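You operate a simulated robot arm through the tools that you are given. There is no shell and no other tool.

Carry out the task below with a simulated robot arm. There is one attempt and no reset: what you move stays moved.

TASK
The basin by the dish rack drains slowly: empty its strainer into the green tub.
Fine: fit the strainer back, swing the spout over that basin, run the cold tap and shut it again.

It is judged by the outcome, as a careful person would: the job done as asked, and still so three seconds after it is handed in. It fails if anything else is knocked over, pushed out of place, dropped, spilled or broken.

THE ROBOT
A 7-joint arm with a three-finger gripper, fixed in place. Base frame: the origin is at the foot of the arm, x ahead of it, y to its left, z up. Readings come in mm, degrees, newtons and seconds.
Its first joint turns from -166.0 to 166.0 degrees. Payload 2.69 kg.
The tool frame sits at the grasp point between the pads (the TCP): z along the fingers, y along the line on which they close. The tips reach 30 mm beyond it. Largest opening 128 mm; the body of the gripper starts 117 mm behind the TCP.
Orientation is that of the tool frame in the base frame, as a unit quaternion [w, x, y, z]. With the fingers straight down and closing along the base's y, the tool's x points along the base's -x, its y along +y and its z along -z.

THE INTERFACE
- The arm moves only by the tool apply_moves. Its argument "moves" is one flat list of numbers, 7 for each row, row after row: the shift along the base's x, y, z in mm, then the turn, a rotation vector about the base's x, y, z in degrees, then the opening, from 0 (shut) to 1 (fully open). In form: [tx, ty, tz, wx, wy, wz, claw, tx, ty, tz, wx, wy, wz, claw, ...]. A call has 1 to 20 rows; each row is the pose to reach, as a shift and turn from the pose commanded when the call began. Rows are played at 5 a second. More than 50 mm and 8.6 degrees between two rows, or a gripper value outside its range, and nothing of the call is played. Where a pose cannot be reached the arm comes as near as it can. A force on the tool above 40 N (or 10 N above the force at the start of the call, whichever is more), or a blocked arm, ends the call early, and 0.2 s more pass. The fingers move at their own pace and stop on an object; they squeeze with about 44 N. The grip force told is the motor's: it shows also when the fingers shut on nothing. Time passes only in rows, and 0.2 s behind the last, so rows that repeat a pose let the fingers close. The reply holds the time, the measured pose of the TCP, the force on the tool along the base axes, the opening and the grip force, in the units named above and with some noise, with the torque about the TCP (base axes, N m) and any sound that the robot's microphone picked up, and new pictures: "pictures" is both (left out), scene, wrist or none.
- Cameras (640 x 400 px; columns grow to the right, rows downward): "scene" is fixed at [235.4, 502.2, 1730.2]; the picture's right is [0.28, 0.96, 0.00], its down [-0.22, 0.06, -0.97] and it looks along [-0.93, 0.28, 0.23] (base axes); focal length 214 px, centre (320, 200). "wrist" rides on the gripper at [58, 54, -131] in the tool frame; the picture's right is [-0.68, 0.74, 0.00], its down [-0.62, -0.57, -0.55] and it looks along [-0.40, -0.37, 0.84] (tool axes); focal length 234 px, centre (320, 200).
- move_column(by): slides the trunk up (or, below 0, down) by that many mm; the arm rides with it, the base frame stays. It gives what a move gives, with no picture.
- locate(camera, pixels): for up to 12 pixels [column, row] of the newest picture of that camera ("zoom" is the newest enlarged one), the place [x, y, z] in the base frame of the surface seen there, good to about 2 mm, but the place of the scene camera against the robot may be out by one fixed shift of up to 25 mm in any direction. It takes no simulated time.
- enlarge(camera, box): a new picture of the part [left, top, right, bottom] of that camera's present view, enlarged. It takes no simulated time.
- finish_job(): hands the job in; it is judged then, once.

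Unless the task says otherwise, let go and move clear before handing in.

The tools are called after ">>>" by a JSON object that holds its "api" and its "payload". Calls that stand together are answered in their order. apply_moves: Moves the arm, as the interface text tells. Its arguments: {"type":"object","properties":{"moves":{"type":"array","items":{"type":"number"}},"pictures":{"type":"string","enum":["both","scene","wrist","none"]}},"required":["moves"]} The other tools are called the same way: move_column (by) slides the trunk up or down; locate (camera, pixels) gives the place of the surface under pixels of a picture; enlarge (camera, box) takes an enlarged picture of a part of a camera's view; finish_job () hands the job in.

At the start:

```text
time_s: 0.0
tcp_pos: [579.8, 393.3, 1495.6]
orientation: [0.0, -0.001, 1.0, 0.0]
force: [0.1, 0.6, -0.3]
moment: [0.08, -0.02, 0.0]
opening: 128.1
finger_force: 0.1
trunk travel left (down, up): [-275.0, 75.0]
```

scene: 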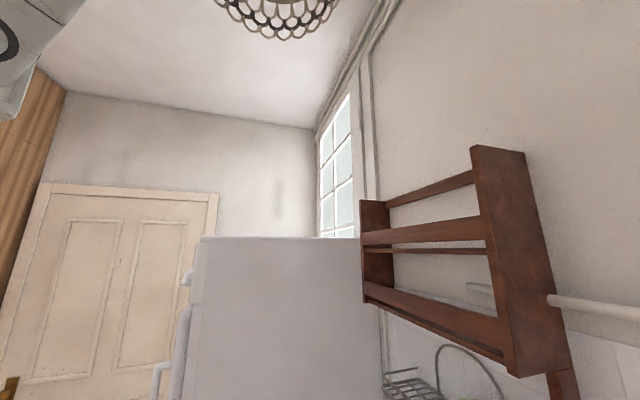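
wrist: 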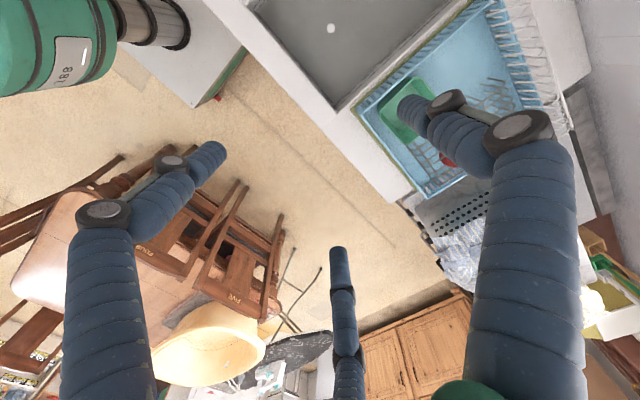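

The scene camera looks away from the sink (fridge, shelf), while the wrist view shows basins at top (about 350,30 and 450,110). I'll enlarge the wrist view and locate several points to get bearings.

>>> {"api": "enlarge", "payload": {"camera": "wrist", "box": [240, 0, 640, 250]}}

>>> {"api": "locate", "payload": {"camera": "wrist", "pixels": [[331, 28], [340, 100], [250, 5], [390, 110], [447, 158], [440, 210], [620, 290], [560, 60], [510, 80], [200, 350], [470, 240], [380, 165]]}}

>>> {"api": "enlarge", "payload": {"camera": "scene", "box": [340, 250, 640, 400]}}

```text
1.60 times, centred on (440, 125) of wrist
```

zoom: 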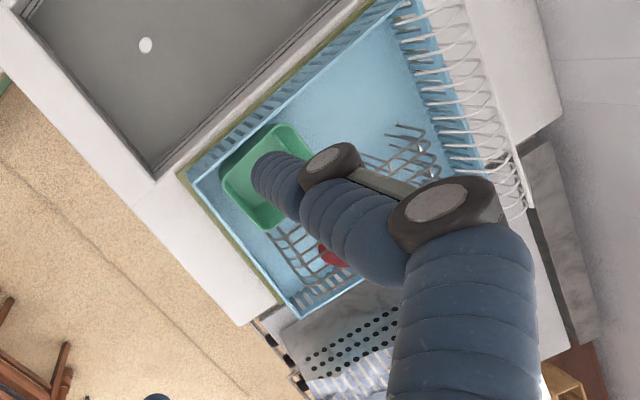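

```text
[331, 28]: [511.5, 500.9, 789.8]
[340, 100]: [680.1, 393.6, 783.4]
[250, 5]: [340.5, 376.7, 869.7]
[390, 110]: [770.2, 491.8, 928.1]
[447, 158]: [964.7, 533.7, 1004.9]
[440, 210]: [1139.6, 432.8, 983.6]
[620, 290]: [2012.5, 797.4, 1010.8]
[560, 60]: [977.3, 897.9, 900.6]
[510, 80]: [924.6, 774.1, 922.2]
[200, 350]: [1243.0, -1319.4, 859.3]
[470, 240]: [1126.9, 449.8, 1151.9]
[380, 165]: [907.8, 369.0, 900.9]
```

```text
2.13 times, centred on (490, 325) of scene
```

zoom: 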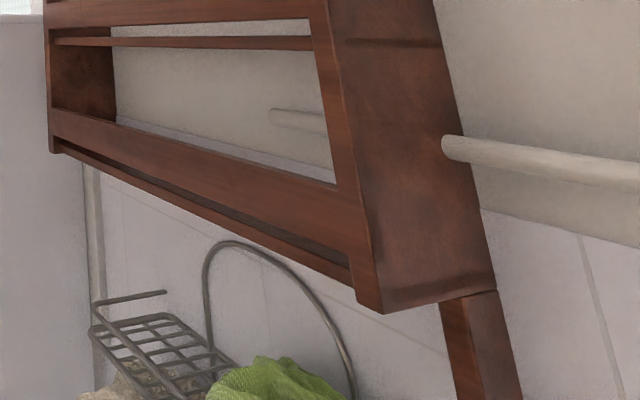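

The wrist view shows a grey basin (bottom about 331,28 → z≈790) and a blue rack holding a green tub around (390,110). The faucet and the other basin are out of view, so I'll turn the tool about the vertical to look around before anything else.

>>> {"api": "apply_moves", "payload": {"moves": [0, 0, 0, 0, 0, 8.5, 1, 0, 0, 0, 0, 0, 17, 1, 0, 0, 0, 0, 0, 25.5, 1, 0, 0, 0, 0, 0, 34, 1, 0, 0, 0, 0, 0, 42.5, 1, 0, 0, 0, 0, 0, 51, 1, 0, 0, 0, 0, 0, 59.5, 1, 0, 0, 0, 0, 0, 68, 1, 0, 0, 0, 0, 0, 76.5, 1, 0, 0, 0, 0, 0, 85, 1], "pictures": "wrist"}}

```text
time_s: 2.2
tcp_pos: [578.1, 393.2, 1495.2]
orientation: [0.0, -0.676, 0.737, 0.0]
force: [0.3, -0.2, 0.4]
moment: [-0.01, 0.01, 0.0]
opening: 128.2
finger_force: 0.0
trunk travel left (down, up): [-275.0, 75.0]
```

wrist: 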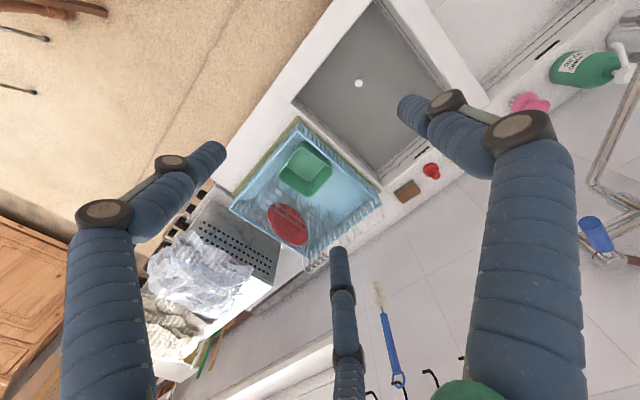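

Now I see the basin by the rack (drain dot at 359,83), the rack with the green tub (305,167) and part of the ledge behind the sink. I'll keep turning to see the other basin and the tap.

>>> {"api": "apply_moves", "payload": {"moves": [0, 0, 0, 0, 0, 8.5, 1, 0, 0, 0, 0, 0, 17, 1, 0, 0, 0, 0, 0, 25.5, 1, 0, 0, 0, 0, 0, 34, 1, 0, 0, 0, 0, 0, 42.5, 1, 0, 0, 0, 0, 0, 51, 1, 0, 0, 0, 0, 0, 59.5, 1, 0, 0, 0, 0, 0, 68, 1, 0, 0, 0, 0, 0, 76.5, 1, 0, 0, 0, 0, 0, 85, 1], "pictures": "wrist"}}

```text
time_s: 4.4
tcp_pos: [579.5, 391.0, 1495.2]
orientation: [0.0, 0.996, -0.087, -0.001]
force: [-0.3, -0.8, 0.2]
moment: [0.01, 0.01, 0.01]
opening: 128.0
finger_force: 0.0
trunk travel left (down, up): [-275.0, 75.0]
```

wrist: 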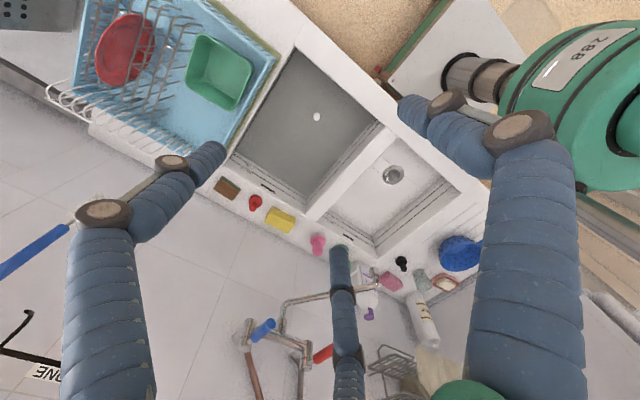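

Now both basins and the wall-mounted tap are visible: blue handle near (262,330), red near (323,352), a spout near (330,295). I'll enlarge those regions.

>>> {"api": "enlarge", "payload": {"camera": "wrist", "box": [210, 260, 450, 400]}}

>>> {"api": "enlarge", "payload": {"camera": "wrist", "box": [180, 30, 480, 230]}}

>>> {"api": "locate", "payload": {"camera": "wrist", "pixels": [[317, 117], [393, 175], [262, 330], [323, 352], [285, 310], [330, 294], [220, 70], [250, 320], [305, 345], [297, 47], [232, 155], [310, 205]]}}

```text
2.67 times, centred on (330, 330) of wrist
```

zoom: 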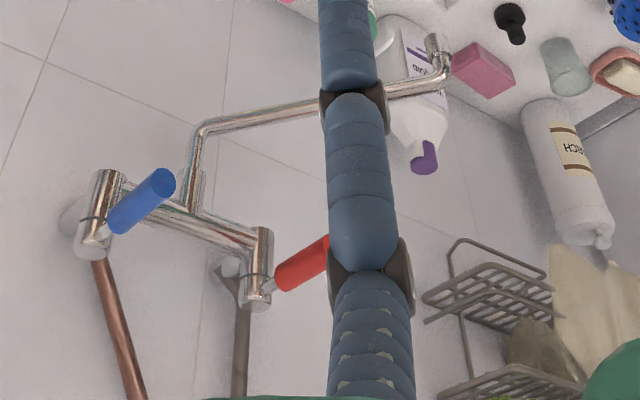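

```text
2.00 times, centred on (330, 130) of wrist
```

zoom: 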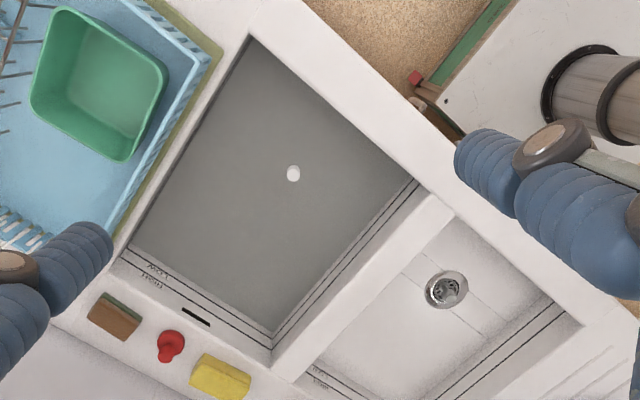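

```text
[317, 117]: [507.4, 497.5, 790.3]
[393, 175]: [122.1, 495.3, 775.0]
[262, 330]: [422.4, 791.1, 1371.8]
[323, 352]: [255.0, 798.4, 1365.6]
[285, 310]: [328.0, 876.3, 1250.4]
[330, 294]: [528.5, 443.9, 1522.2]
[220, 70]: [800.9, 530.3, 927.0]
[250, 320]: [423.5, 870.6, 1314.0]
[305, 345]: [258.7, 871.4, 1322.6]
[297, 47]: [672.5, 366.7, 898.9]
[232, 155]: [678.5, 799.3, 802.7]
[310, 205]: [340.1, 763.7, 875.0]
```

The blue shapes in view look like finger segments; I'll locate points on them, on the spout, and on the basin floor to understand the geometry.

>>> {"api": "locate", "payload": {"camera": "wrist", "pixels": [[405, 108], [215, 150], [338, 255], [160, 205], [90, 300], [345, 310], [440, 130], [520, 220], [373, 277], [375, 290], [285, 312], [278, 335]]}}

>>> {"api": "locate", "payload": {"camera": "wrist", "pixels": [[300, 100], [340, 140], [280, 150], [300, 170], [350, 115], [393, 168], [420, 190], [380, 215], [222, 60], [195, 50], [242, 95], [215, 98]]}}

>>> {"api": "enlarge", "payload": {"camera": "wrist", "box": [290, 95, 350, 135]}}

```text
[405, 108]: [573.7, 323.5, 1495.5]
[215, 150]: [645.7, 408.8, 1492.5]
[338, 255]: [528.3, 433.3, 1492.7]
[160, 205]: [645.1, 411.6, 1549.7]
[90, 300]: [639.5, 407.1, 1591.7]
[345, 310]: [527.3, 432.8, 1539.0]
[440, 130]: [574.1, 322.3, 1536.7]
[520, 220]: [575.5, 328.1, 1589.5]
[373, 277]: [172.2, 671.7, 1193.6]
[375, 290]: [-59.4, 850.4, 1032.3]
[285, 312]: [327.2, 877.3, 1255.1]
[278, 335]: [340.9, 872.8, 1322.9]
```

```text
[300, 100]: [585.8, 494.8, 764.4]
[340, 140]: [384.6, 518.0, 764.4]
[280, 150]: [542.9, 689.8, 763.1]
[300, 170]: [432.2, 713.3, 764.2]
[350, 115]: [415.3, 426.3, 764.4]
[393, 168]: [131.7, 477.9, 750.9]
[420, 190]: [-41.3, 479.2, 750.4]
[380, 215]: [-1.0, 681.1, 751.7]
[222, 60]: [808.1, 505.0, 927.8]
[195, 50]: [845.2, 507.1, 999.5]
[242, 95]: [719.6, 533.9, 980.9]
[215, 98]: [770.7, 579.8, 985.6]
```

```text
10.00 times, centred on (320, 115) of wrist
```

zoom: 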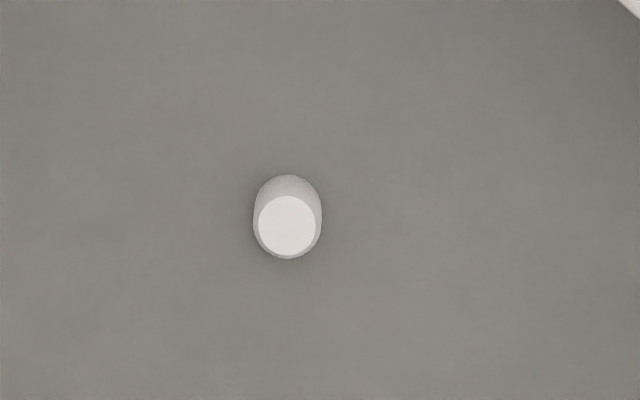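

The grey surface lies flat at z≈764 (standing water) with a white knob top at z≈790 near (507,497). The hand seems to show three fingers, so I'll close the gripper in free air to see how it closes.

>>> {"api": "apply_moves", "payload": {"moves": [0, 0, 0, 0, 0, 0, 0.5, 0, 0, 0, 0, 0, 0, 0, 0, 0, 0, 0, 0, 0, 0, 0, 0, 0, 0, 0, 0, 0], "pictures": "wrist"}}

```text
time_s: 5.4
tcp_pos: [578.4, 391.3, 1495.8]
orientation: [0.0, 0.996, -0.087, 0.001]
force: [-0.3, -0.3, -0.3]
moment: [-0.01, -0.04, 0.0]
opening: 2.2
finger_force: 31.2
trunk travel left (down, up): [-275.0, 75.0]
```

wrist: 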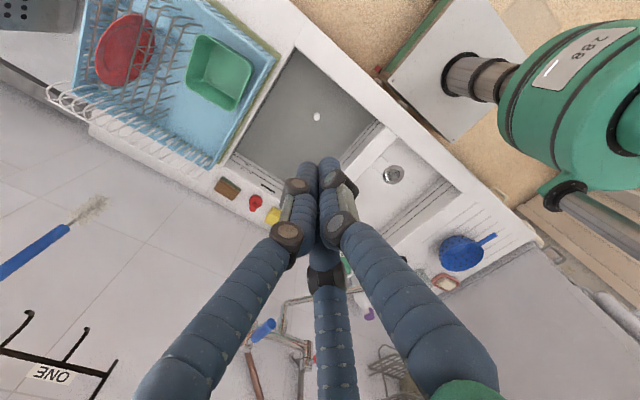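

>>> {"api": "enlarge", "payload": {"camera": "wrist", "box": [240, 140, 400, 240]}}

>>> {"api": "locate", "payload": {"camera": "wrist", "pixels": [[307, 168], [330, 163], [300, 200], [340, 200], [318, 215], [318, 240], [285, 240], [345, 240], [325, 290], [390, 290], [230, 320]]}}

```text
4.00 times, centred on (320, 190) of wrist
```

zoom: 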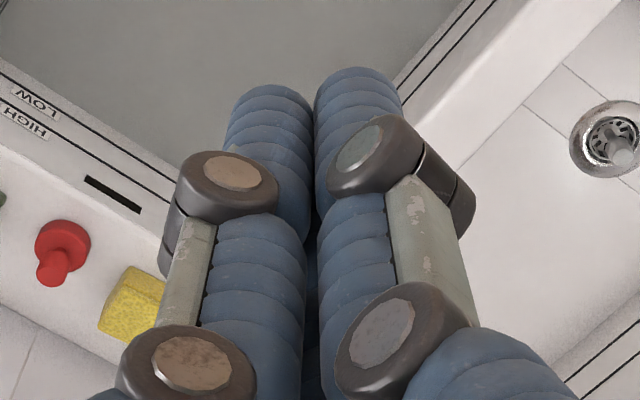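

```text
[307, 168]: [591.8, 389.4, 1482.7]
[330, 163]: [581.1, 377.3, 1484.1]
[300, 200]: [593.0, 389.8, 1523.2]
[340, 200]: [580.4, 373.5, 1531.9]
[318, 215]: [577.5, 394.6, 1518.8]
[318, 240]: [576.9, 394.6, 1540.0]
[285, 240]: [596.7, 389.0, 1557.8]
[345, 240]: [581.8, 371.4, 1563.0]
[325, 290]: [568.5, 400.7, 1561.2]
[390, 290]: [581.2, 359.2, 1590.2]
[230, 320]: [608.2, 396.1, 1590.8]
```

The hand closes three fingers centrally; fingertips meet around (320,165). The other basin's drain shows an identical basket strainer with a knob. I'll move down above the rack-side drain for a closer look.

>>> {"api": "apply_moves", "payload": {"moves": [-7, 10, -45, 0, 0, 0, 0.4, -14, 20, -90, 0, 0, 0, 0.4, -21, 30, -135, 0, 0, 0, 0.4, -28, 40, -180, 0, 0, 0, 0.4, -35, 50, -225, 0, 0, 0, 0.4, -42, 60, -270, 0, 0, 0, 0.4, -49, 70, -315, 0, 0, 0, 0.4, -56, 80, -360, 0, 0, 0, 0.4, -63, 90, -405, 0, 0, 0, 0.4, -72, 104, -450, 0, 0, 0, 0.4], "pictures": "both"}}

```text
time_s: 7.6
tcp_pos: [506.7, 494.1, 1043.0]
orientation: [0.0, 0.996, -0.087, 0.0]
force: [0.0, 0.0, 0.3]
moment: [0.03, 0.03, -0.02]
opening: 51.1
finger_force: 0.1
trunk travel left (down, up): [-275.0, 75.0]
```

scene: 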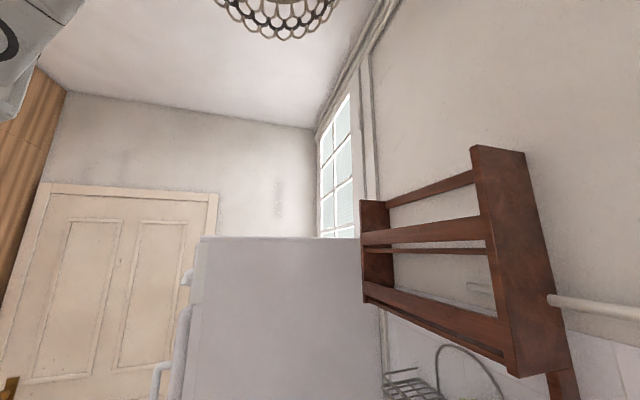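
wrist: 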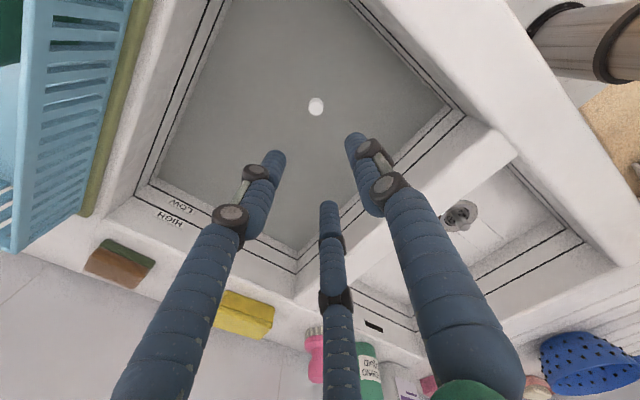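

The basin walls carry LOW/HIGH marks and the knob is at (316,106). I'll enlarge and locate knob, water, walls, and the other strainer.

>>> {"api": "enlarge", "payload": {"camera": "wrist", "box": [276, 80, 356, 130]}}

>>> {"api": "locate", "payload": {"camera": "wrist", "pixels": [[316, 107], [316, 98], [310, 102], [322, 102], [300, 150], [240, 120], [460, 215], [455, 210], [470, 217], [450, 200], [420, 240], [150, 185]]}}

>>> {"api": "enlarge", "payload": {"camera": "wrist", "box": [420, 180, 500, 230]}}

```text
8.00 times, centred on (316, 105) of wrist
```

zoom: 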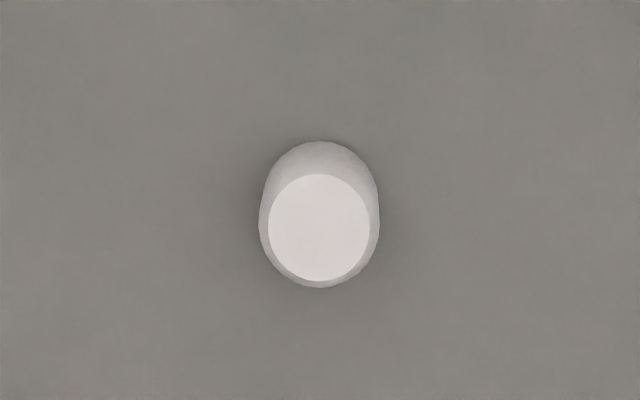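

```text
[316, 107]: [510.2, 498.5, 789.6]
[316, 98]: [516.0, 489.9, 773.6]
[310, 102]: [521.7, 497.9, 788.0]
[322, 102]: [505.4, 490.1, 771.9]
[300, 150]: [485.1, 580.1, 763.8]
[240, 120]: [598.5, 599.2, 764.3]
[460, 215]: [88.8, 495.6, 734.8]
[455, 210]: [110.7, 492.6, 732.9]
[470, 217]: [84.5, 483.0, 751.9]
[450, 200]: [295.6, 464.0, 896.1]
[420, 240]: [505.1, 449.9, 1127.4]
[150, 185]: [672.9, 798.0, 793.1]
```

```text
8.00 times, centred on (460, 205) of wrist
```

zoom: 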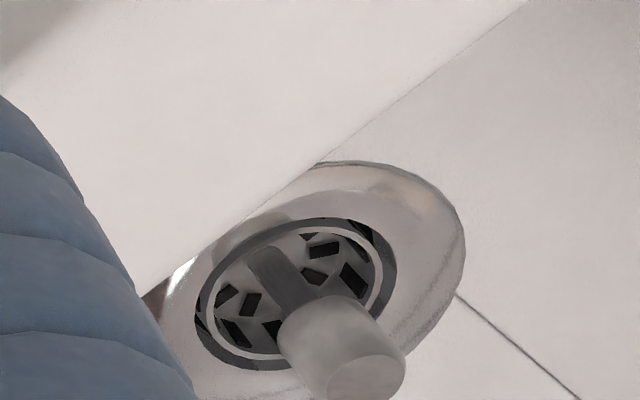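

Knob: top disc ~20 mm wide at (510,498,790), water at z≈764. Before gripping I'll view the green tub from the inner side with the tool yawed back, which is also a good yaw for tipping later.

>>> {"api": "apply_moves", "payload": {"moves": [18, -6, 15, 0, 0, -8.5, 0.4, 35, -12, 30, 0, 0, -17, 0.4, 53, -18, 45, 0, 0, -25.5, 0.4, 71, -24, 60, 0, 0, -34, 0.4, 89, -30, 75, 0, 0, -42.5, 0.4, 106, -36, 90, 0, 0, -51, 0.4, 124, -42, 105, 0, 0, -59.5, 0.4, 142, -48, 112, 0, 0, -68, 0.4, 160, -54, 120, 0, 0, -76.5, 0.4, 177, -59, 130, 0, 0, -85, 0.4], "pictures": "wrist"}}

```text
time_s: 9.8
tcp_pos: [685.3, 437.5, 1174.8]
orientation: [0.0, -0.675, 0.738, 0.0]
force: [-1.2, 0.1, 0.9]
moment: [0.03, 0.0, -0.02]
opening: 51.3
finger_force: 0.0
trunk travel left (down, up): [-275.0, 75.0]
```

wrist: 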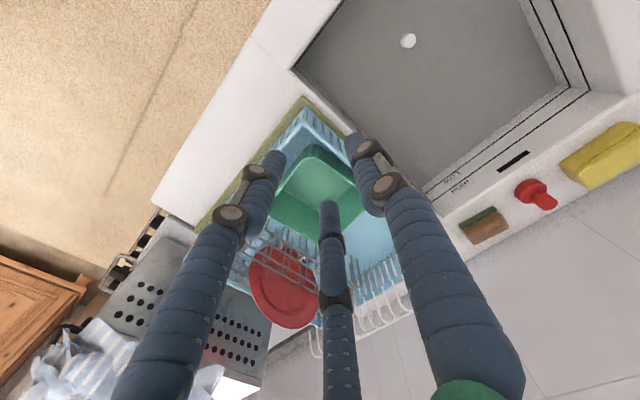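

>>> {"api": "enlarge", "payload": {"camera": "wrist", "box": [190, 80, 430, 230]}}

>>> {"api": "locate", "payload": {"camera": "wrist", "pixels": [[318, 146], [356, 182], [280, 195], [305, 235], [310, 190], [320, 180], [305, 97], [290, 290], [330, 280], [304, 210], [300, 112], [360, 200]]}}

```text
2.67 times, centred on (310, 155) of wrist
```

zoom: 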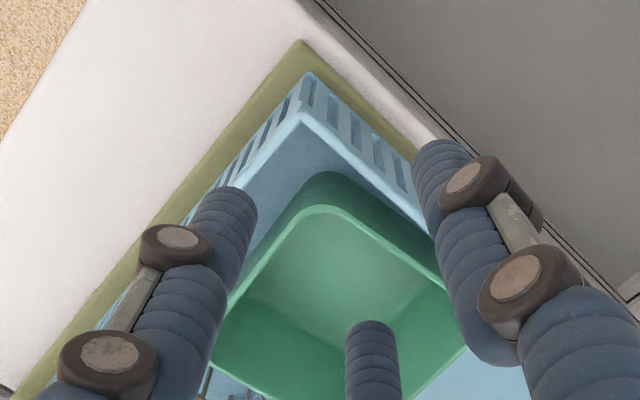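

```text
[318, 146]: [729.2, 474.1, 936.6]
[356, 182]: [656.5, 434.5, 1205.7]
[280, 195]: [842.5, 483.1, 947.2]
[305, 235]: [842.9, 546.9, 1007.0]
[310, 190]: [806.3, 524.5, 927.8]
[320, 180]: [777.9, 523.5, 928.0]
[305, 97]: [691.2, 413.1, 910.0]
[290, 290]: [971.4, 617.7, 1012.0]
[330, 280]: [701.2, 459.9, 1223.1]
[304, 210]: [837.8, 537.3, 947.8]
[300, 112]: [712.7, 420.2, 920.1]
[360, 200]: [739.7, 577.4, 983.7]
```

The tub floor is at z≈928, rim ≈985, spanning about x 710–840, y 440–560. Now I'll go above the knob at this yaw, with fingers half-open, and check alignment.

>>> {"api": "apply_moves", "payload": {"moves": [-44, 15, -15, 0, 0, 0, 0.5, -88, 30, -30, 0, 0, 0, 0.5, -132, 45, -50, 0, 0, 0, 0.5, -174, 61, -80, 0, 0, 0, 0.5, -174, 61, -128, 0, 0, 0, 0.5, -174, 61, -176, 0, 0, 0, 0.5, -174, 61, -224, 0, 0, 0, 0.5, -174, 61, -265, 0, 0, 0, 0.5, -174, 61, -305, 0, 0, 0, 0.5], "pictures": "wrist"}}

```text
refused: row 3 steps farther than a row can; nothing moved
```

The third row exceeded the step limit; I'll use smaller steps.

>>> {"api": "apply_moves", "payload": {"moves": [-44, 15, -10, 0, 0, 0, 0.5, -88, 30, -20, 0, 0, 0, 0.5, -132, 45, -30, 0, 0, 0, 0.5, -174, 61, -40, 0, 0, 0, 0.5, -174, 61, -85, 0, 0, 0, 0.5, -174, 61, -130, 0, 0, 0, 0.5, -174, 61, -175, 0, 0, 0, 0.5, -174, 61, -220, 0, 0, 0, 0.5, -174, 61, -265, 0, 0, 0, 0.5, -174, 61, -300, 0, 0, 0, 0.5], "pictures": "wrist"}}

```text
time_s: 12.0
tcp_pos: [512.0, 498.3, 875.5]
orientation: [0.0, -0.675, 0.738, 0.001]
force: [-0.3, -0.1, -0.1]
moment: [-0.05, 0.03, -0.01]
opening: 64.0
finger_force: 0.1
trunk travel left (down, up): [-275.0, 75.0]
```

wrist: 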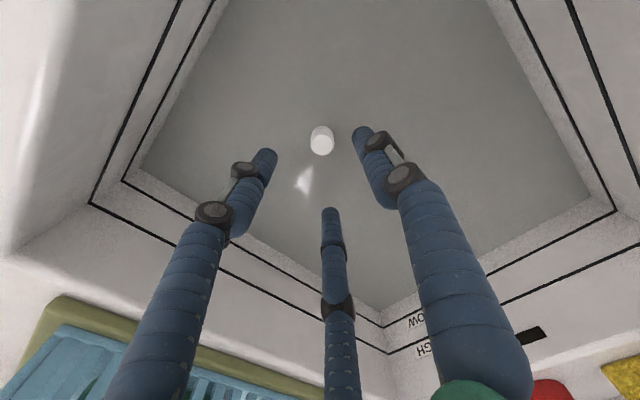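

>>> {"api": "locate", "payload": {"camera": "wrist", "pixels": [[322, 147], [316, 142], [327, 147], [322, 130], [312, 138], [332, 138], [320, 170]]}}

>>> {"api": "enlarge", "payload": {"camera": "wrist", "box": [280, 110, 360, 160]}}

```text
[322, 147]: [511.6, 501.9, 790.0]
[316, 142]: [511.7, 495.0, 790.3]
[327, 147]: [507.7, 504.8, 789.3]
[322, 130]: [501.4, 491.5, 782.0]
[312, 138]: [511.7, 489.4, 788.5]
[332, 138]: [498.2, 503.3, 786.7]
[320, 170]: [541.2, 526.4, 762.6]
```

```text
8.00 times, centred on (320, 135) of wrist
```

zoom: 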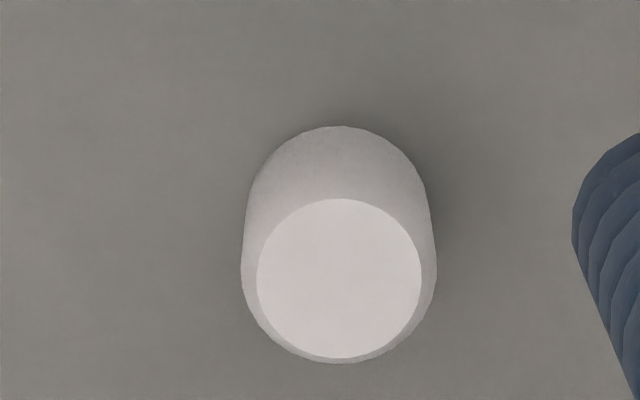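

Knob centre is about (509.5, 499.3), top z 790. I'll descend to TCP z≈792 with fingers open ~50 mm, then close gently on the knob.

>>> {"api": "apply_moves", "payload": {"moves": [-2, 1, -30, 0, 0, 0, 0.45, -2, 1, -60, 0, 0, 0, 0.45, -2, 1, -75, 0, 0, 0, 0.45, -2, 1, -84, 0, 0, 0, 0.45], "pictures": "wrist"}}

```text
time_s: 13.0
tcp_pos: [509.1, 498.5, 793.2]
orientation: [0.0, -0.675, 0.737, 0.0]
force: [0.1, 0.2, 0.5]
moment: [-0.03, 0.01, 0.04]
opening: 57.9
finger_force: 0.1
trunk travel left (down, up): [-275.0, 75.0]
```

wrist: 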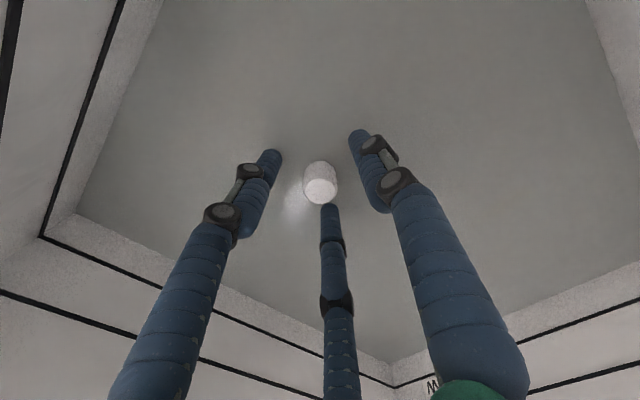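

The knob sits centred between the fingers at (320,183). Closing on it now.

>>> {"api": "apply_moves", "payload": {"moves": [0, 0, 0, 0, 0, 0, 0.2, 0, 0, 0, 0, 0, 0, 0, 0, 0, 0, 0, 0, 0, 0, 0, 0, 0, 0, 0, 0, 0], "pictures": "wrist"}}

```text
time_s: 14.0
tcp_pos: [508.1, 498.4, 791.7]
orientation: [0.0, -0.676, 0.737, 0.0]
force: [0.1, -0.4, 1.1]
moment: [0.0, 0.0, -0.02]
opening: 21.6
finger_force: 43.3
trunk travel left (down, up): [-275.0, 75.0]
```

wrist: 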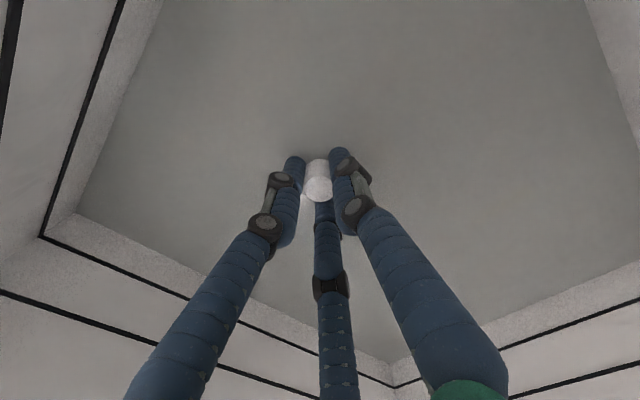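

The fingers stopped on the knob at 21.6 mm with 43 N. I'll lift slowly and watch force.

>>> {"api": "apply_moves", "payload": {"moves": [0, 0, 3, 0, 0, 0, 0, 0, 0, 8, 0, 0, 0, 0, 0, 0, 15, 0, 0, 0, 0, 0, 0, 25, 0, 0, 0, 0, 0, 0, 40, 0, 0, 0, 0], "pictures": "wrist"}}

```text
time_s: 15.2
tcp_pos: [509.5, 498.9, 831.6]
orientation: [0.0, -0.676, 0.737, 0.0]
force: [-0.1, 0.2, 0.1]
moment: [0.0, -0.04, 0.0]
opening: 21.9
finger_force: 43.9
trunk travel left (down, up): [-275.0, 75.0]
```

wrist: 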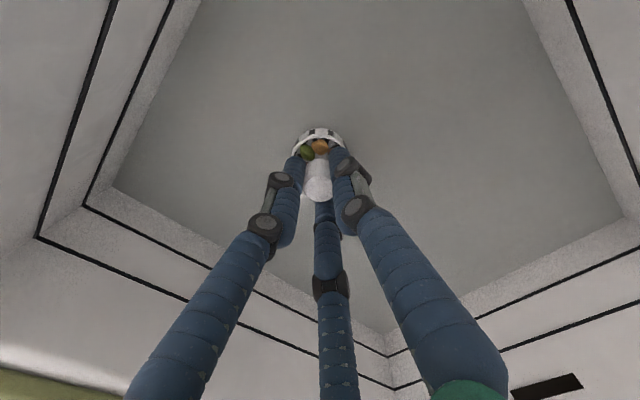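

The strainer came free carrying scraps (orange/green at about 318,145). I'll enlarge to inspect before raising it further.

>>> {"api": "enlarge", "payload": {"camera": "wrist", "box": [270, 110, 370, 210]}}

>>> {"api": "locate", "payload": {"camera": "wrist", "pixels": [[320, 145], [307, 152], [320, 130], [298, 140], [340, 138], [320, 137], [360, 120], [300, 120], [250, 160], [420, 120]]}}

```text
4.00 times, centred on (320, 160) of wrist
```

zoom: 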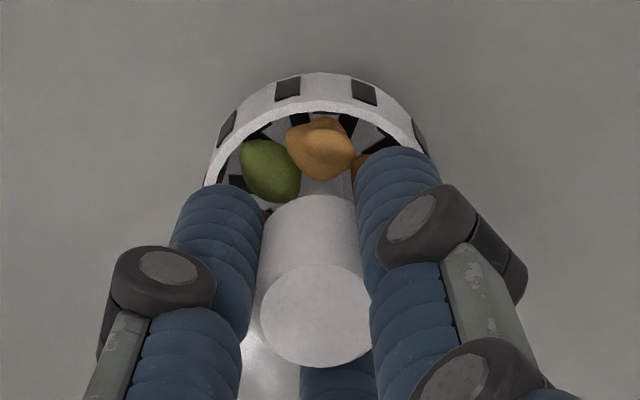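

```text
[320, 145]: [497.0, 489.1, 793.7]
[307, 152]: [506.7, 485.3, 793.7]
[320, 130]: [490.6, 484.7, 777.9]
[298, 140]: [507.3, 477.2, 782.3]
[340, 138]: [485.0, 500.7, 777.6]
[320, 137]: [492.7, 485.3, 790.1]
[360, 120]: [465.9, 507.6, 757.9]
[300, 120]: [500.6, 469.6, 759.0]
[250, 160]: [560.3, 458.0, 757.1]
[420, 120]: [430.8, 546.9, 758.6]
```

Scraps (green, orange, brownish) are piled in the basket, and the water is already dropping (z≈758). I'll raise straight up smoothly, keeping level.

>>> {"api": "apply_moves", "payload": {"moves": [0, 0, 8, 0, 0, 0, 0, 0, 0, 22, 0, 0, 0, 0, 0, 0, 42, 0, 0, 0, 0, 0, 0, 66, 0, 0, 0, 0, 0, 0, 92, 0, 0, 0, 0, 0, 0, 120, 0, 0, 0, 0, 0, 0, 150, 0, 0, 0, 0, 0, 0, 180, 0, 0, 0, 0, 0, 0, 210, 0, 0, 0, 0, 0, 0, 240, 0, 0, 0, 0, 0, 0, 270, 0, 0, 0, 0, 0, 0, 300, 0, 0, 0, 0, 0, 0, 325, 0, 0, 0, 0, 0, 0, 345, 0, 0, 0, 0, 0, 0, 358, 0, 0, 0, 0, 0, 0, 365, 0, 0, 0, 0], "pictures": "wrist"}}

```text
time_s: 18.6
tcp_pos: [508.8, 501.5, 1199.4]
orientation: [0.0, -0.676, 0.737, 0.0]
force: [0.1, 0.0, 0.1]
moment: [0.0, -0.01, 0.06]
opening: 21.5
finger_force: 43.4
trunk travel left (down, up): [-275.0, 75.0]
```

wrist: 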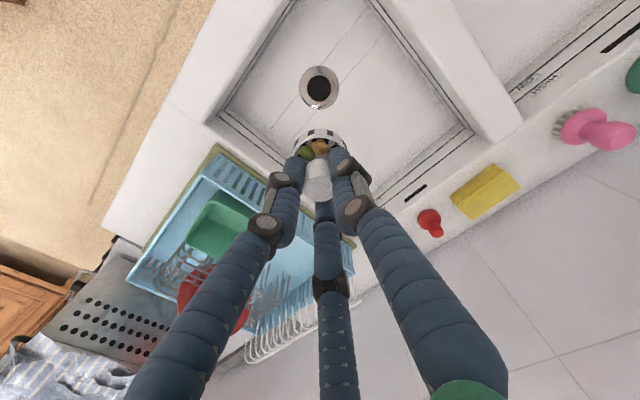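

The water has drained and the open drain is visible at (319,87). I'll locate the drain rim, rack edges, and tub rim.

>>> {"api": "enlarge", "payload": {"camera": "wrist", "box": [110, 50, 370, 250]}}

>>> {"api": "locate", "payload": {"camera": "wrist", "pixels": [[319, 87], [309, 87], [329, 87], [319, 77], [319, 97], [302, 87], [336, 87], [320, 64], [319, 108], [280, 180], [220, 150], [217, 200]]}}

>>> {"api": "locate", "payload": {"camera": "wrist", "pixels": [[215, 202], [248, 215], [188, 240], [210, 262], [220, 230], [203, 178], [250, 200], [232, 185], [180, 255], [260, 340], [180, 270], [350, 250]]}}

```text
2.00 times, centred on (240, 150) of wrist
```

zoom: 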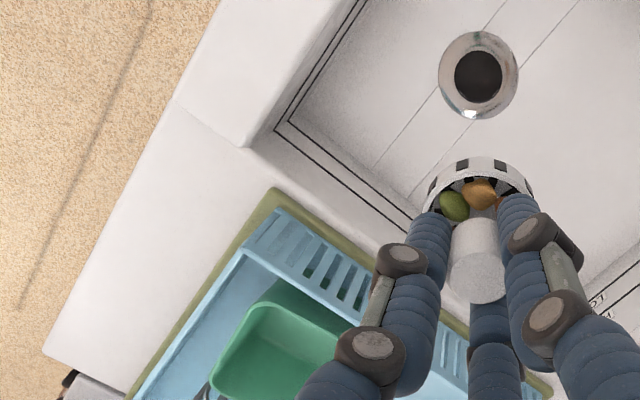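

```text
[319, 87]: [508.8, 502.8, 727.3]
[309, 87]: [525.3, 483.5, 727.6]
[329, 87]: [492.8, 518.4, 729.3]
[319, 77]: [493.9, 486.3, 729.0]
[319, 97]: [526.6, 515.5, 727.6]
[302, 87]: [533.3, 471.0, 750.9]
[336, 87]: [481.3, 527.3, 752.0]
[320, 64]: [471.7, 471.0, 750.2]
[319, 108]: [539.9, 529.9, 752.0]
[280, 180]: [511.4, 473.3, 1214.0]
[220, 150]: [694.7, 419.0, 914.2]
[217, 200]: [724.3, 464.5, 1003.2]
```

```text
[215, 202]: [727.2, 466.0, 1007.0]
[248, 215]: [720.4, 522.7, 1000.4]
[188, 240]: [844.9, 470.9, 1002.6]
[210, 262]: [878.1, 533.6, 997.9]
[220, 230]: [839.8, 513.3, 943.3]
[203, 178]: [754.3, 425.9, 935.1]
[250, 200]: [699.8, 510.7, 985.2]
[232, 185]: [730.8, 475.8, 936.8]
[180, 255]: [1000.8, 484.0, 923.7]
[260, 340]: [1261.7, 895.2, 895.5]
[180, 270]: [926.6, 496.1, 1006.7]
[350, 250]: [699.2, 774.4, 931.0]
```

Drain centre is about (508,500), floor z≈751. Tub rim is z≈1004, spanning x 728–850, y 455–569, with the rack wall at x≈700 up to z≈985. I'll carry the strainer level to above the tub centre while yawing so the fingers stay clear of where scraps will fall.

>>> {"api": "apply_moves", "payload": {"moves": [6, 0, 0, 0, 0, 3, 0, 18, 1, 0, 0, 0, 7, 0, 36, 2, 0, 0, 0, 11, 0, 58, 3, 0, 0, 0, 16, 0, 82, 4, 0, 0, 0, 21, 0, 106, 5, 0, 0, 0, 27, 0, 130, 6, 0, 0, 0, 33, 0, 154, 7, 0, 0, 0, 39, 0, 178, 8, 0, 0, 0, 45, 0, 202, 9, 0, 0, 0, 50, 0, 226, 10, 0, 0, 0, 55, 0, 248, 11, 0, 0, 0, 59, 0, 266, 11, 0, 0, 0, 62, 0, 280, 11, 0, 0, 0, 64, 0, 288, 11, 0, 0, 0, 65, 0, 288, 11, 0, 0, 0, 65, 0], "pictures": "both"}}

```text
time_s: 22.0
tcp_pos: [795.8, 510.4, 1196.3]
orientation: [0.0, 0.966, -0.259, 0.0]
force: [0.1, -0.7, -0.8]
moment: [-0.03, 0.02, 0.0]
opening: 21.8
finger_force: 43.9
trunk travel left (down, up): [-275.0, 75.0]
```

scene: 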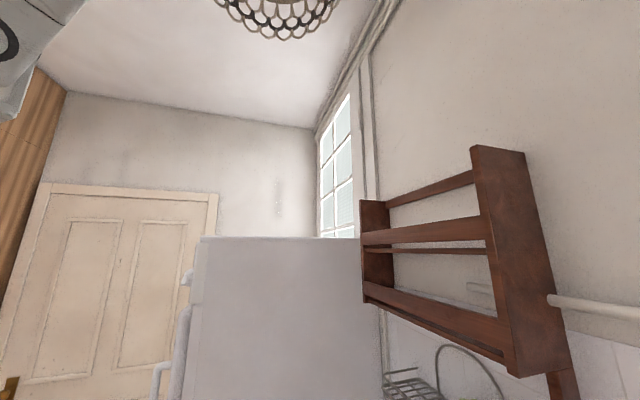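
wrist: 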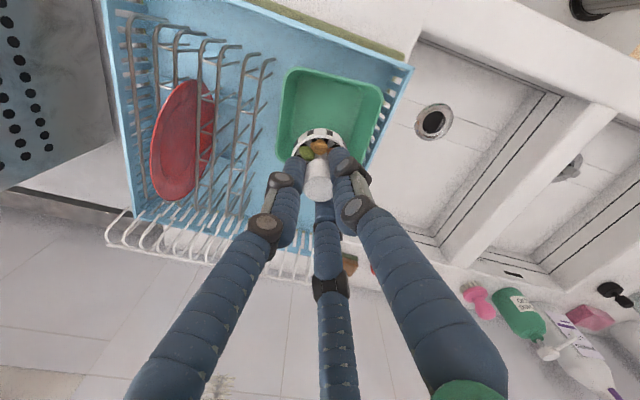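

The strainer hangs above the tub with the tub rim visible at (285,70)–(380,90). I'll locate the tub rim to confirm centring before tipping.

>>> {"api": "locate", "payload": {"camera": "wrist", "pixels": [[292, 70], [330, 76], [381, 92], [372, 130], [281, 110], [279, 150], [362, 160], [320, 100], [340, 95], [262, 60], [245, 110], [410, 70]]}}

>>> {"api": "enlarge", "payload": {"camera": "wrist", "box": [240, 50, 400, 210]}}

```text
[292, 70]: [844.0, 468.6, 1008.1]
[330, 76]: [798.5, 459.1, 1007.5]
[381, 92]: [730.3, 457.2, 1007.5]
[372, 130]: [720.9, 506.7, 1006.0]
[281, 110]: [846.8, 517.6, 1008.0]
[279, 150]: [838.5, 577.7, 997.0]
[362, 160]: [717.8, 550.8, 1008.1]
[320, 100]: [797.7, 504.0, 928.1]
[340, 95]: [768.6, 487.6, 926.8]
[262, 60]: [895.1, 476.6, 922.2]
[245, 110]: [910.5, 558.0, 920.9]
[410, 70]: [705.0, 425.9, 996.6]
```

```text
2.50 times, centred on (320, 130) of wrist
```

zoom: 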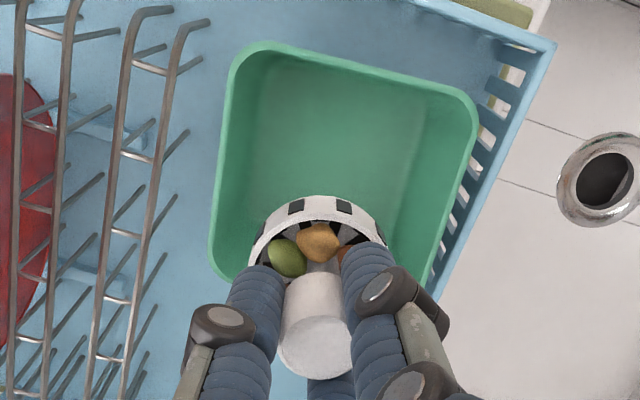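

The basket is above the tub interior (tub x 720–847, y 458–577). I'll tilt in steps about the base -y axis, keeping the basket rim over the tub, and check partway.

>>> {"api": "apply_moves", "payload": {"moves": [-4.4, 1, -0.2, 0, -5, 0, 0, -8.7, 2, -0.8, 0, -10, 0, 0, -12.9, 3, -1.7, 0, -15, 0, 0, -17.1, 4, -3, 0, -20, 0, 0, -21.1, 4, -4.7, 0, -25, 0, 0, -25, 4, -6.7, 0, -30, 0, 0, -28.7, 4, -9, 0, -35, 0, 0], "pictures": "wrist"}}

```text
time_s: 23.6
tcp_pos: [768.6, 516.1, 1187.1]
orientation: [-0.078, 0.921, -0.247, 0.29]
force: [-0.6, 0.1, 0.6]
moment: [-0.02, 0.02, -0.02]
opening: 21.6
finger_force: 44.1
trunk travel left (down, up): [-275.0, 75.0]
```

wrist: 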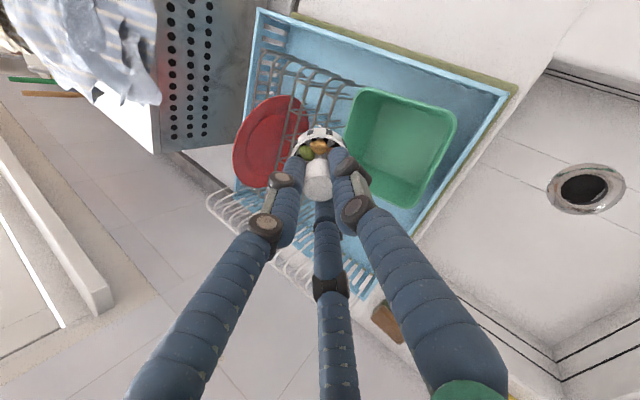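

Tilt at 35° tracks well and the scraps are still in the basket. Continuing to tilt to 70°.

>>> {"api": "apply_moves", "payload": {"moves": [-3.5, 0, -2.7, 0, -5, 0, 0, -6.7, 0, -5.6, 0, -10, 0, 0, -9.6, 0, -8.8, 0, -15, 0, 0, -12.3, 0, -12.3, 0, -20, 0, 0, -14.6, 0, -16, 0, -25, 0, 0, -16.6, 0, -19.8, 0, -30, 0, 0, -18.3, 0, -23.9, 0, -35, 0, 0], "pictures": "wrist"}}

```text
time_s: 25.2
tcp_pos: [749.6, 514.2, 1164.0]
orientation: [-0.15, 0.791, -0.211, 0.555]
force: [-0.3, -0.7, -1.0]
moment: [-0.02, 0.06, -0.05]
opening: 21.6
finger_force: 43.9
trunk travel left (down, up): [-275.0, 75.0]
```

wrist: 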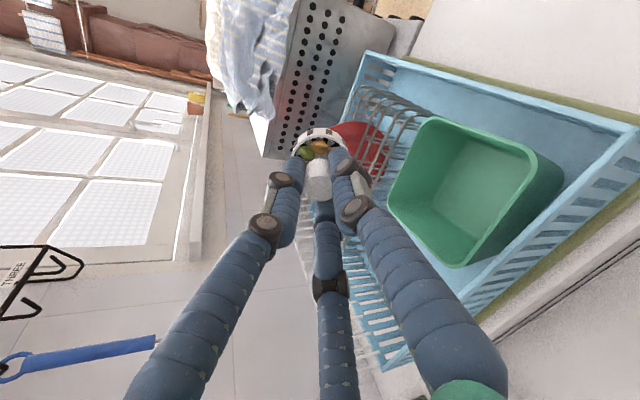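

Still holding at 70°, pose tracking fine. Continuing to 105°.

>>> {"api": "apply_moves", "payload": {"moves": [-1.3, 0, -4.2, 0, -5, 0, 0, -2.3, 0, -8.4, 0, -10, 0, 0, -2.8, 0, -12.7, 0, -15, 0, 0, -3, 0, -17.1, 0, -20, 0, 0, -2.8, 0, -21.5, 0, -25, 0, 0, -2.3, 0, -25.8, 0, -30, 0, 0, -1.3, 0, -30, 0, -35, 0, 0], "pictures": "wrist"}}

```text
time_s: 26.8
tcp_pos: [747.1, 516.0, 1134.1]
orientation: [-0.206, 0.587, -0.158, 0.767]
force: [-0.3, -0.1, 0.3]
moment: [-0.01, 0.09, 0.01]
opening: 21.5
finger_force: 44.9
trunk travel left (down, up): [-275.0, 75.0]
```

wrist: 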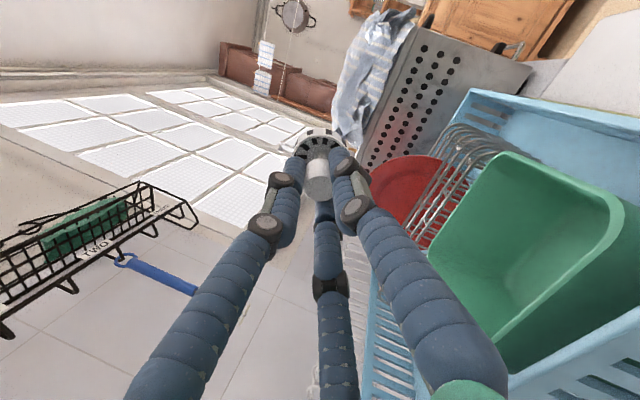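

The basket opening near (318,140) now appears empty. I'll enlarge the basket and the tub interior to see where the scraps landed.

>>> {"api": "enlarge", "payload": {"camera": "wrist", "box": [270, 110, 370, 210]}}

>>> {"api": "enlarge", "payload": {"camera": "wrist", "box": [380, 100, 640, 400]}}

```text
4.00 times, centred on (320, 160) of wrist
```

zoom: 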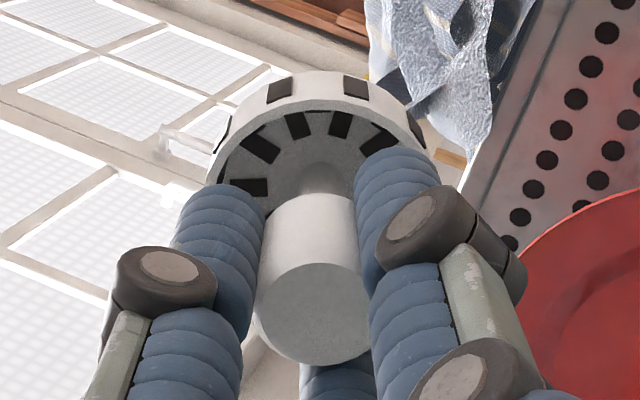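

```text
1.33 times, centred on (510, 250) of wrist
```

zoom: 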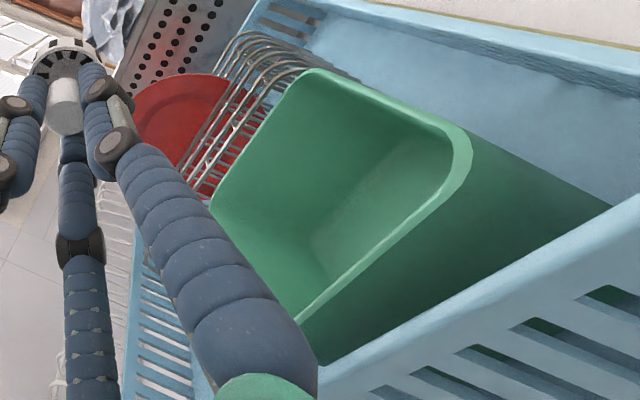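

The visible half of the basket is empty, but its lower half is hidden by the fingers. I'll tip further to 140° while rising a little for clearance.

>>> {"api": "apply_moves", "payload": {"moves": [1.3, 0, -2, 0, -5, 0, 0, 3, 0, -4, 0, -10, 0, 0, 5, 0, -6, 0, -15, 0, 0, 7.3, 0, -8, 0, -20, 0, 0, 10, 0, -10, 0, -25, 0, 0, 12.9, 0, -11, 0, -30, 0, 0, 16.2, 0, -11, 0, -35, 0, 0, 16.2, 0, -11, 0, -35, 0, 0], "pictures": "wrist"}}

```text
time_s: 28.0
tcp_pos: [753.1, 516.7, 1123.1]
orientation: [-0.236, 0.411, -0.109, 0.874]
force: [-5.8, 1.6, -2.2]
moment: [0.18, 0.61, -0.12]
opening: 21.4
finger_force: 44.2
trunk travel left (down, up): [-275.0, 75.0]
stopped in row 6: the force on the tool passed its limit at 69 N (the readings are from after the stop); the commanded pose is now the measured one
```

wrist: 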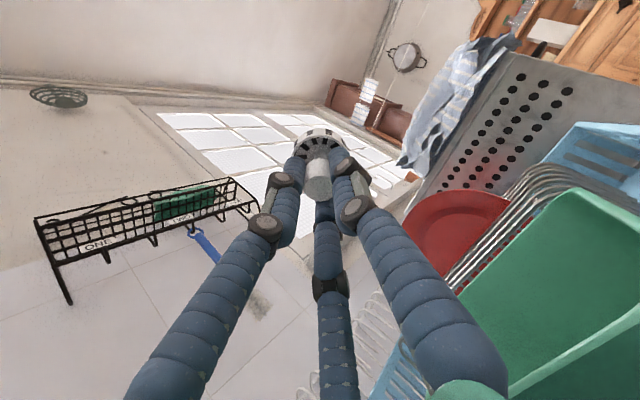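

A 69 N spike stopped the tilt near 130°. I'll hold still to get a fresh force reading and inspect for contact before doing anything else.

>>> {"api": "apply_moves", "payload": {"moves": [0, 0, 0, 0, 0, 0, 0], "pictures": "wrist"}}

>>> {"api": "enlarge", "payload": {"camera": "wrist", "box": [380, 100, 640, 400]}}

>>> {"api": "enlarge", "payload": {"camera": "wrist", "box": [270, 110, 370, 210]}}

```text
time_s: 28.4
tcp_pos: [754.0, 515.4, 1124.1]
orientation: [-0.234, 0.411, -0.108, 0.874]
force: [-14.3, -0.2, -2.0]
moment: [0.0, 1.81, -0.25]
opening: 21.5
finger_force: 44.2
trunk travel left (down, up): [-275.0, 75.0]
```

wrist: 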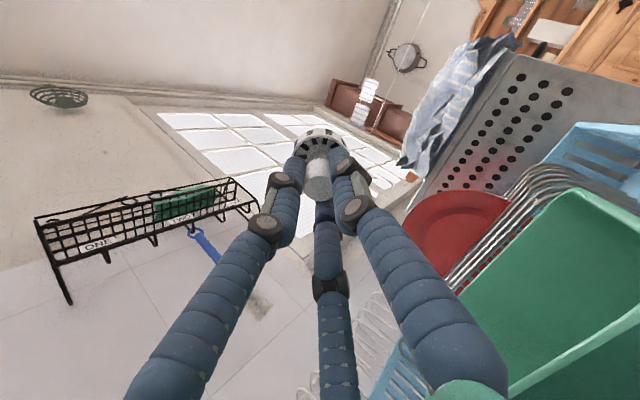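

```text
1.33 times, centred on (510, 250) of wrist
```

zoom: 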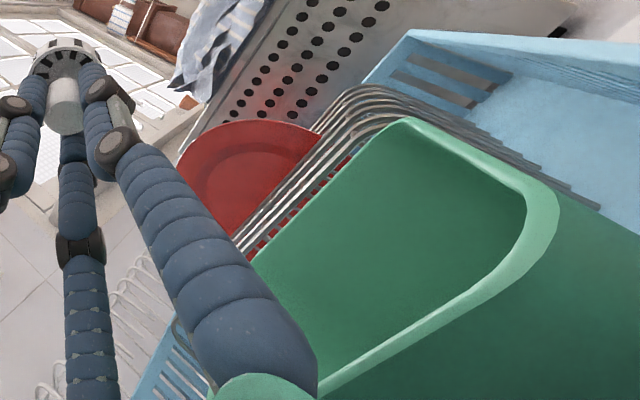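

```text
4.00 times, centred on (320, 160) of wrist
```

zoom: 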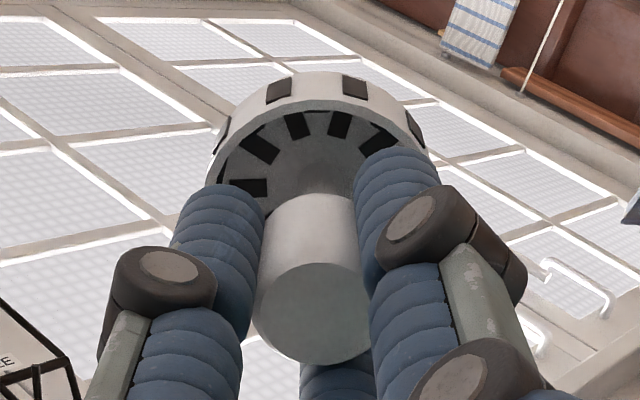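

The steady reaction (−14 N in x, with moment implying contact ~130 mm below the TCP) means the palm is touching the rack wall or tub rim. I'll back off up and inward immediately.

>>> {"api": "apply_moves", "payload": {"moves": [-4, 0, 8, 0, 0, 0, 0, -8, 0, 20, 0, 0, 0, 0, -8, 0, 40, 0, 0, 0, 0, -8, 0, 60, 0, 0, 0, 0], "pictures": "wrist"}}

```text
time_s: 29.4
tcp_pos: [744.2, 517.6, 1183.9]
orientation: [-0.234, 0.411, -0.109, 0.874]
force: [-0.4, 0.3, 0.0]
moment: [-0.01, 0.01, 0.04]
opening: 21.6
finger_force: 44.0
trunk travel left (down, up): [-275.0, 75.0]
```

wrist: 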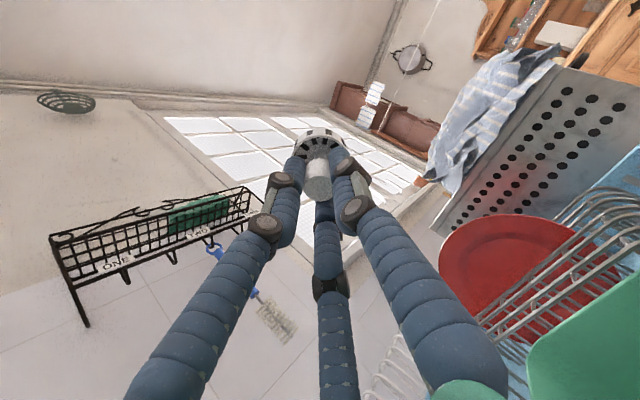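

Force is back to zero. I'll tilt back to about 70°, where the tub interior was in view, to check the scraps and whether tub or rack shifted.

>>> {"api": "apply_moves", "payload": {"moves": [-3.7, 0, 5, 0, 7.5, 0, 0, -6.8, 0, 11, 0, 15, 0, 0, -9.2, 0, 17, 0, 22.5, 0, 0, -10.7, 0, 23.3, 0, 30, 0, 0, -11.5, 0, 29.8, 0, 37.5, 0, 0, -11.3, 0, 36.4, 0, 45, 0, 0, -10.3, 0, 42.8, 0, 52.5, 0, 0, -8.5, 0, 49, 0, 60, 0, 0], "pictures": "wrist"}}

>>> {"api": "enlarge", "payload": {"camera": "wrist", "box": [370, 80, 610, 280]}}

>>> {"api": "enlarge", "payload": {"camera": "wrist", "box": [270, 110, 370, 210]}}

```text
time_s: 31.2
tcp_pos: [737.0, 516.8, 1232.2]
orientation: [-0.148, 0.793, -0.211, 0.551]
force: [0.3, 0.6, -0.4]
moment: [0.03, -0.02, 0.0]
opening: 21.5
finger_force: 43.9
trunk travel left (down, up): [-275.0, 75.0]
```

wrist: 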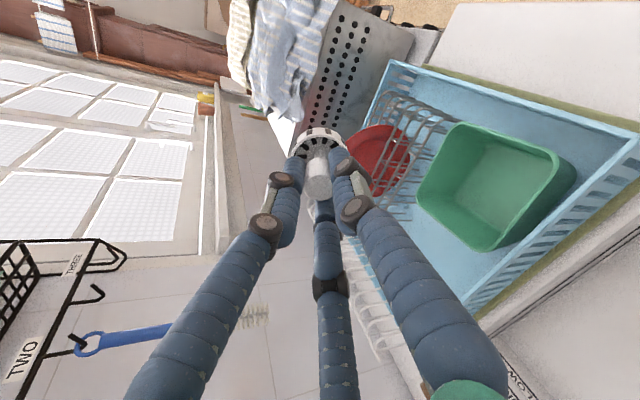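

```text
2.00 times, centred on (490, 180) of wrist
```

zoom: 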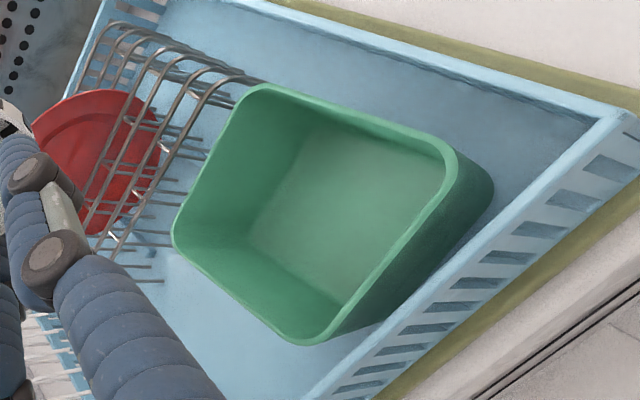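

```text
4.00 times, centred on (320, 160) of wrist
```

zoom: 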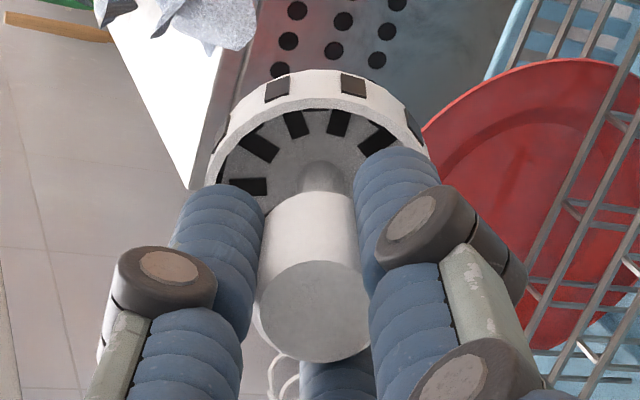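

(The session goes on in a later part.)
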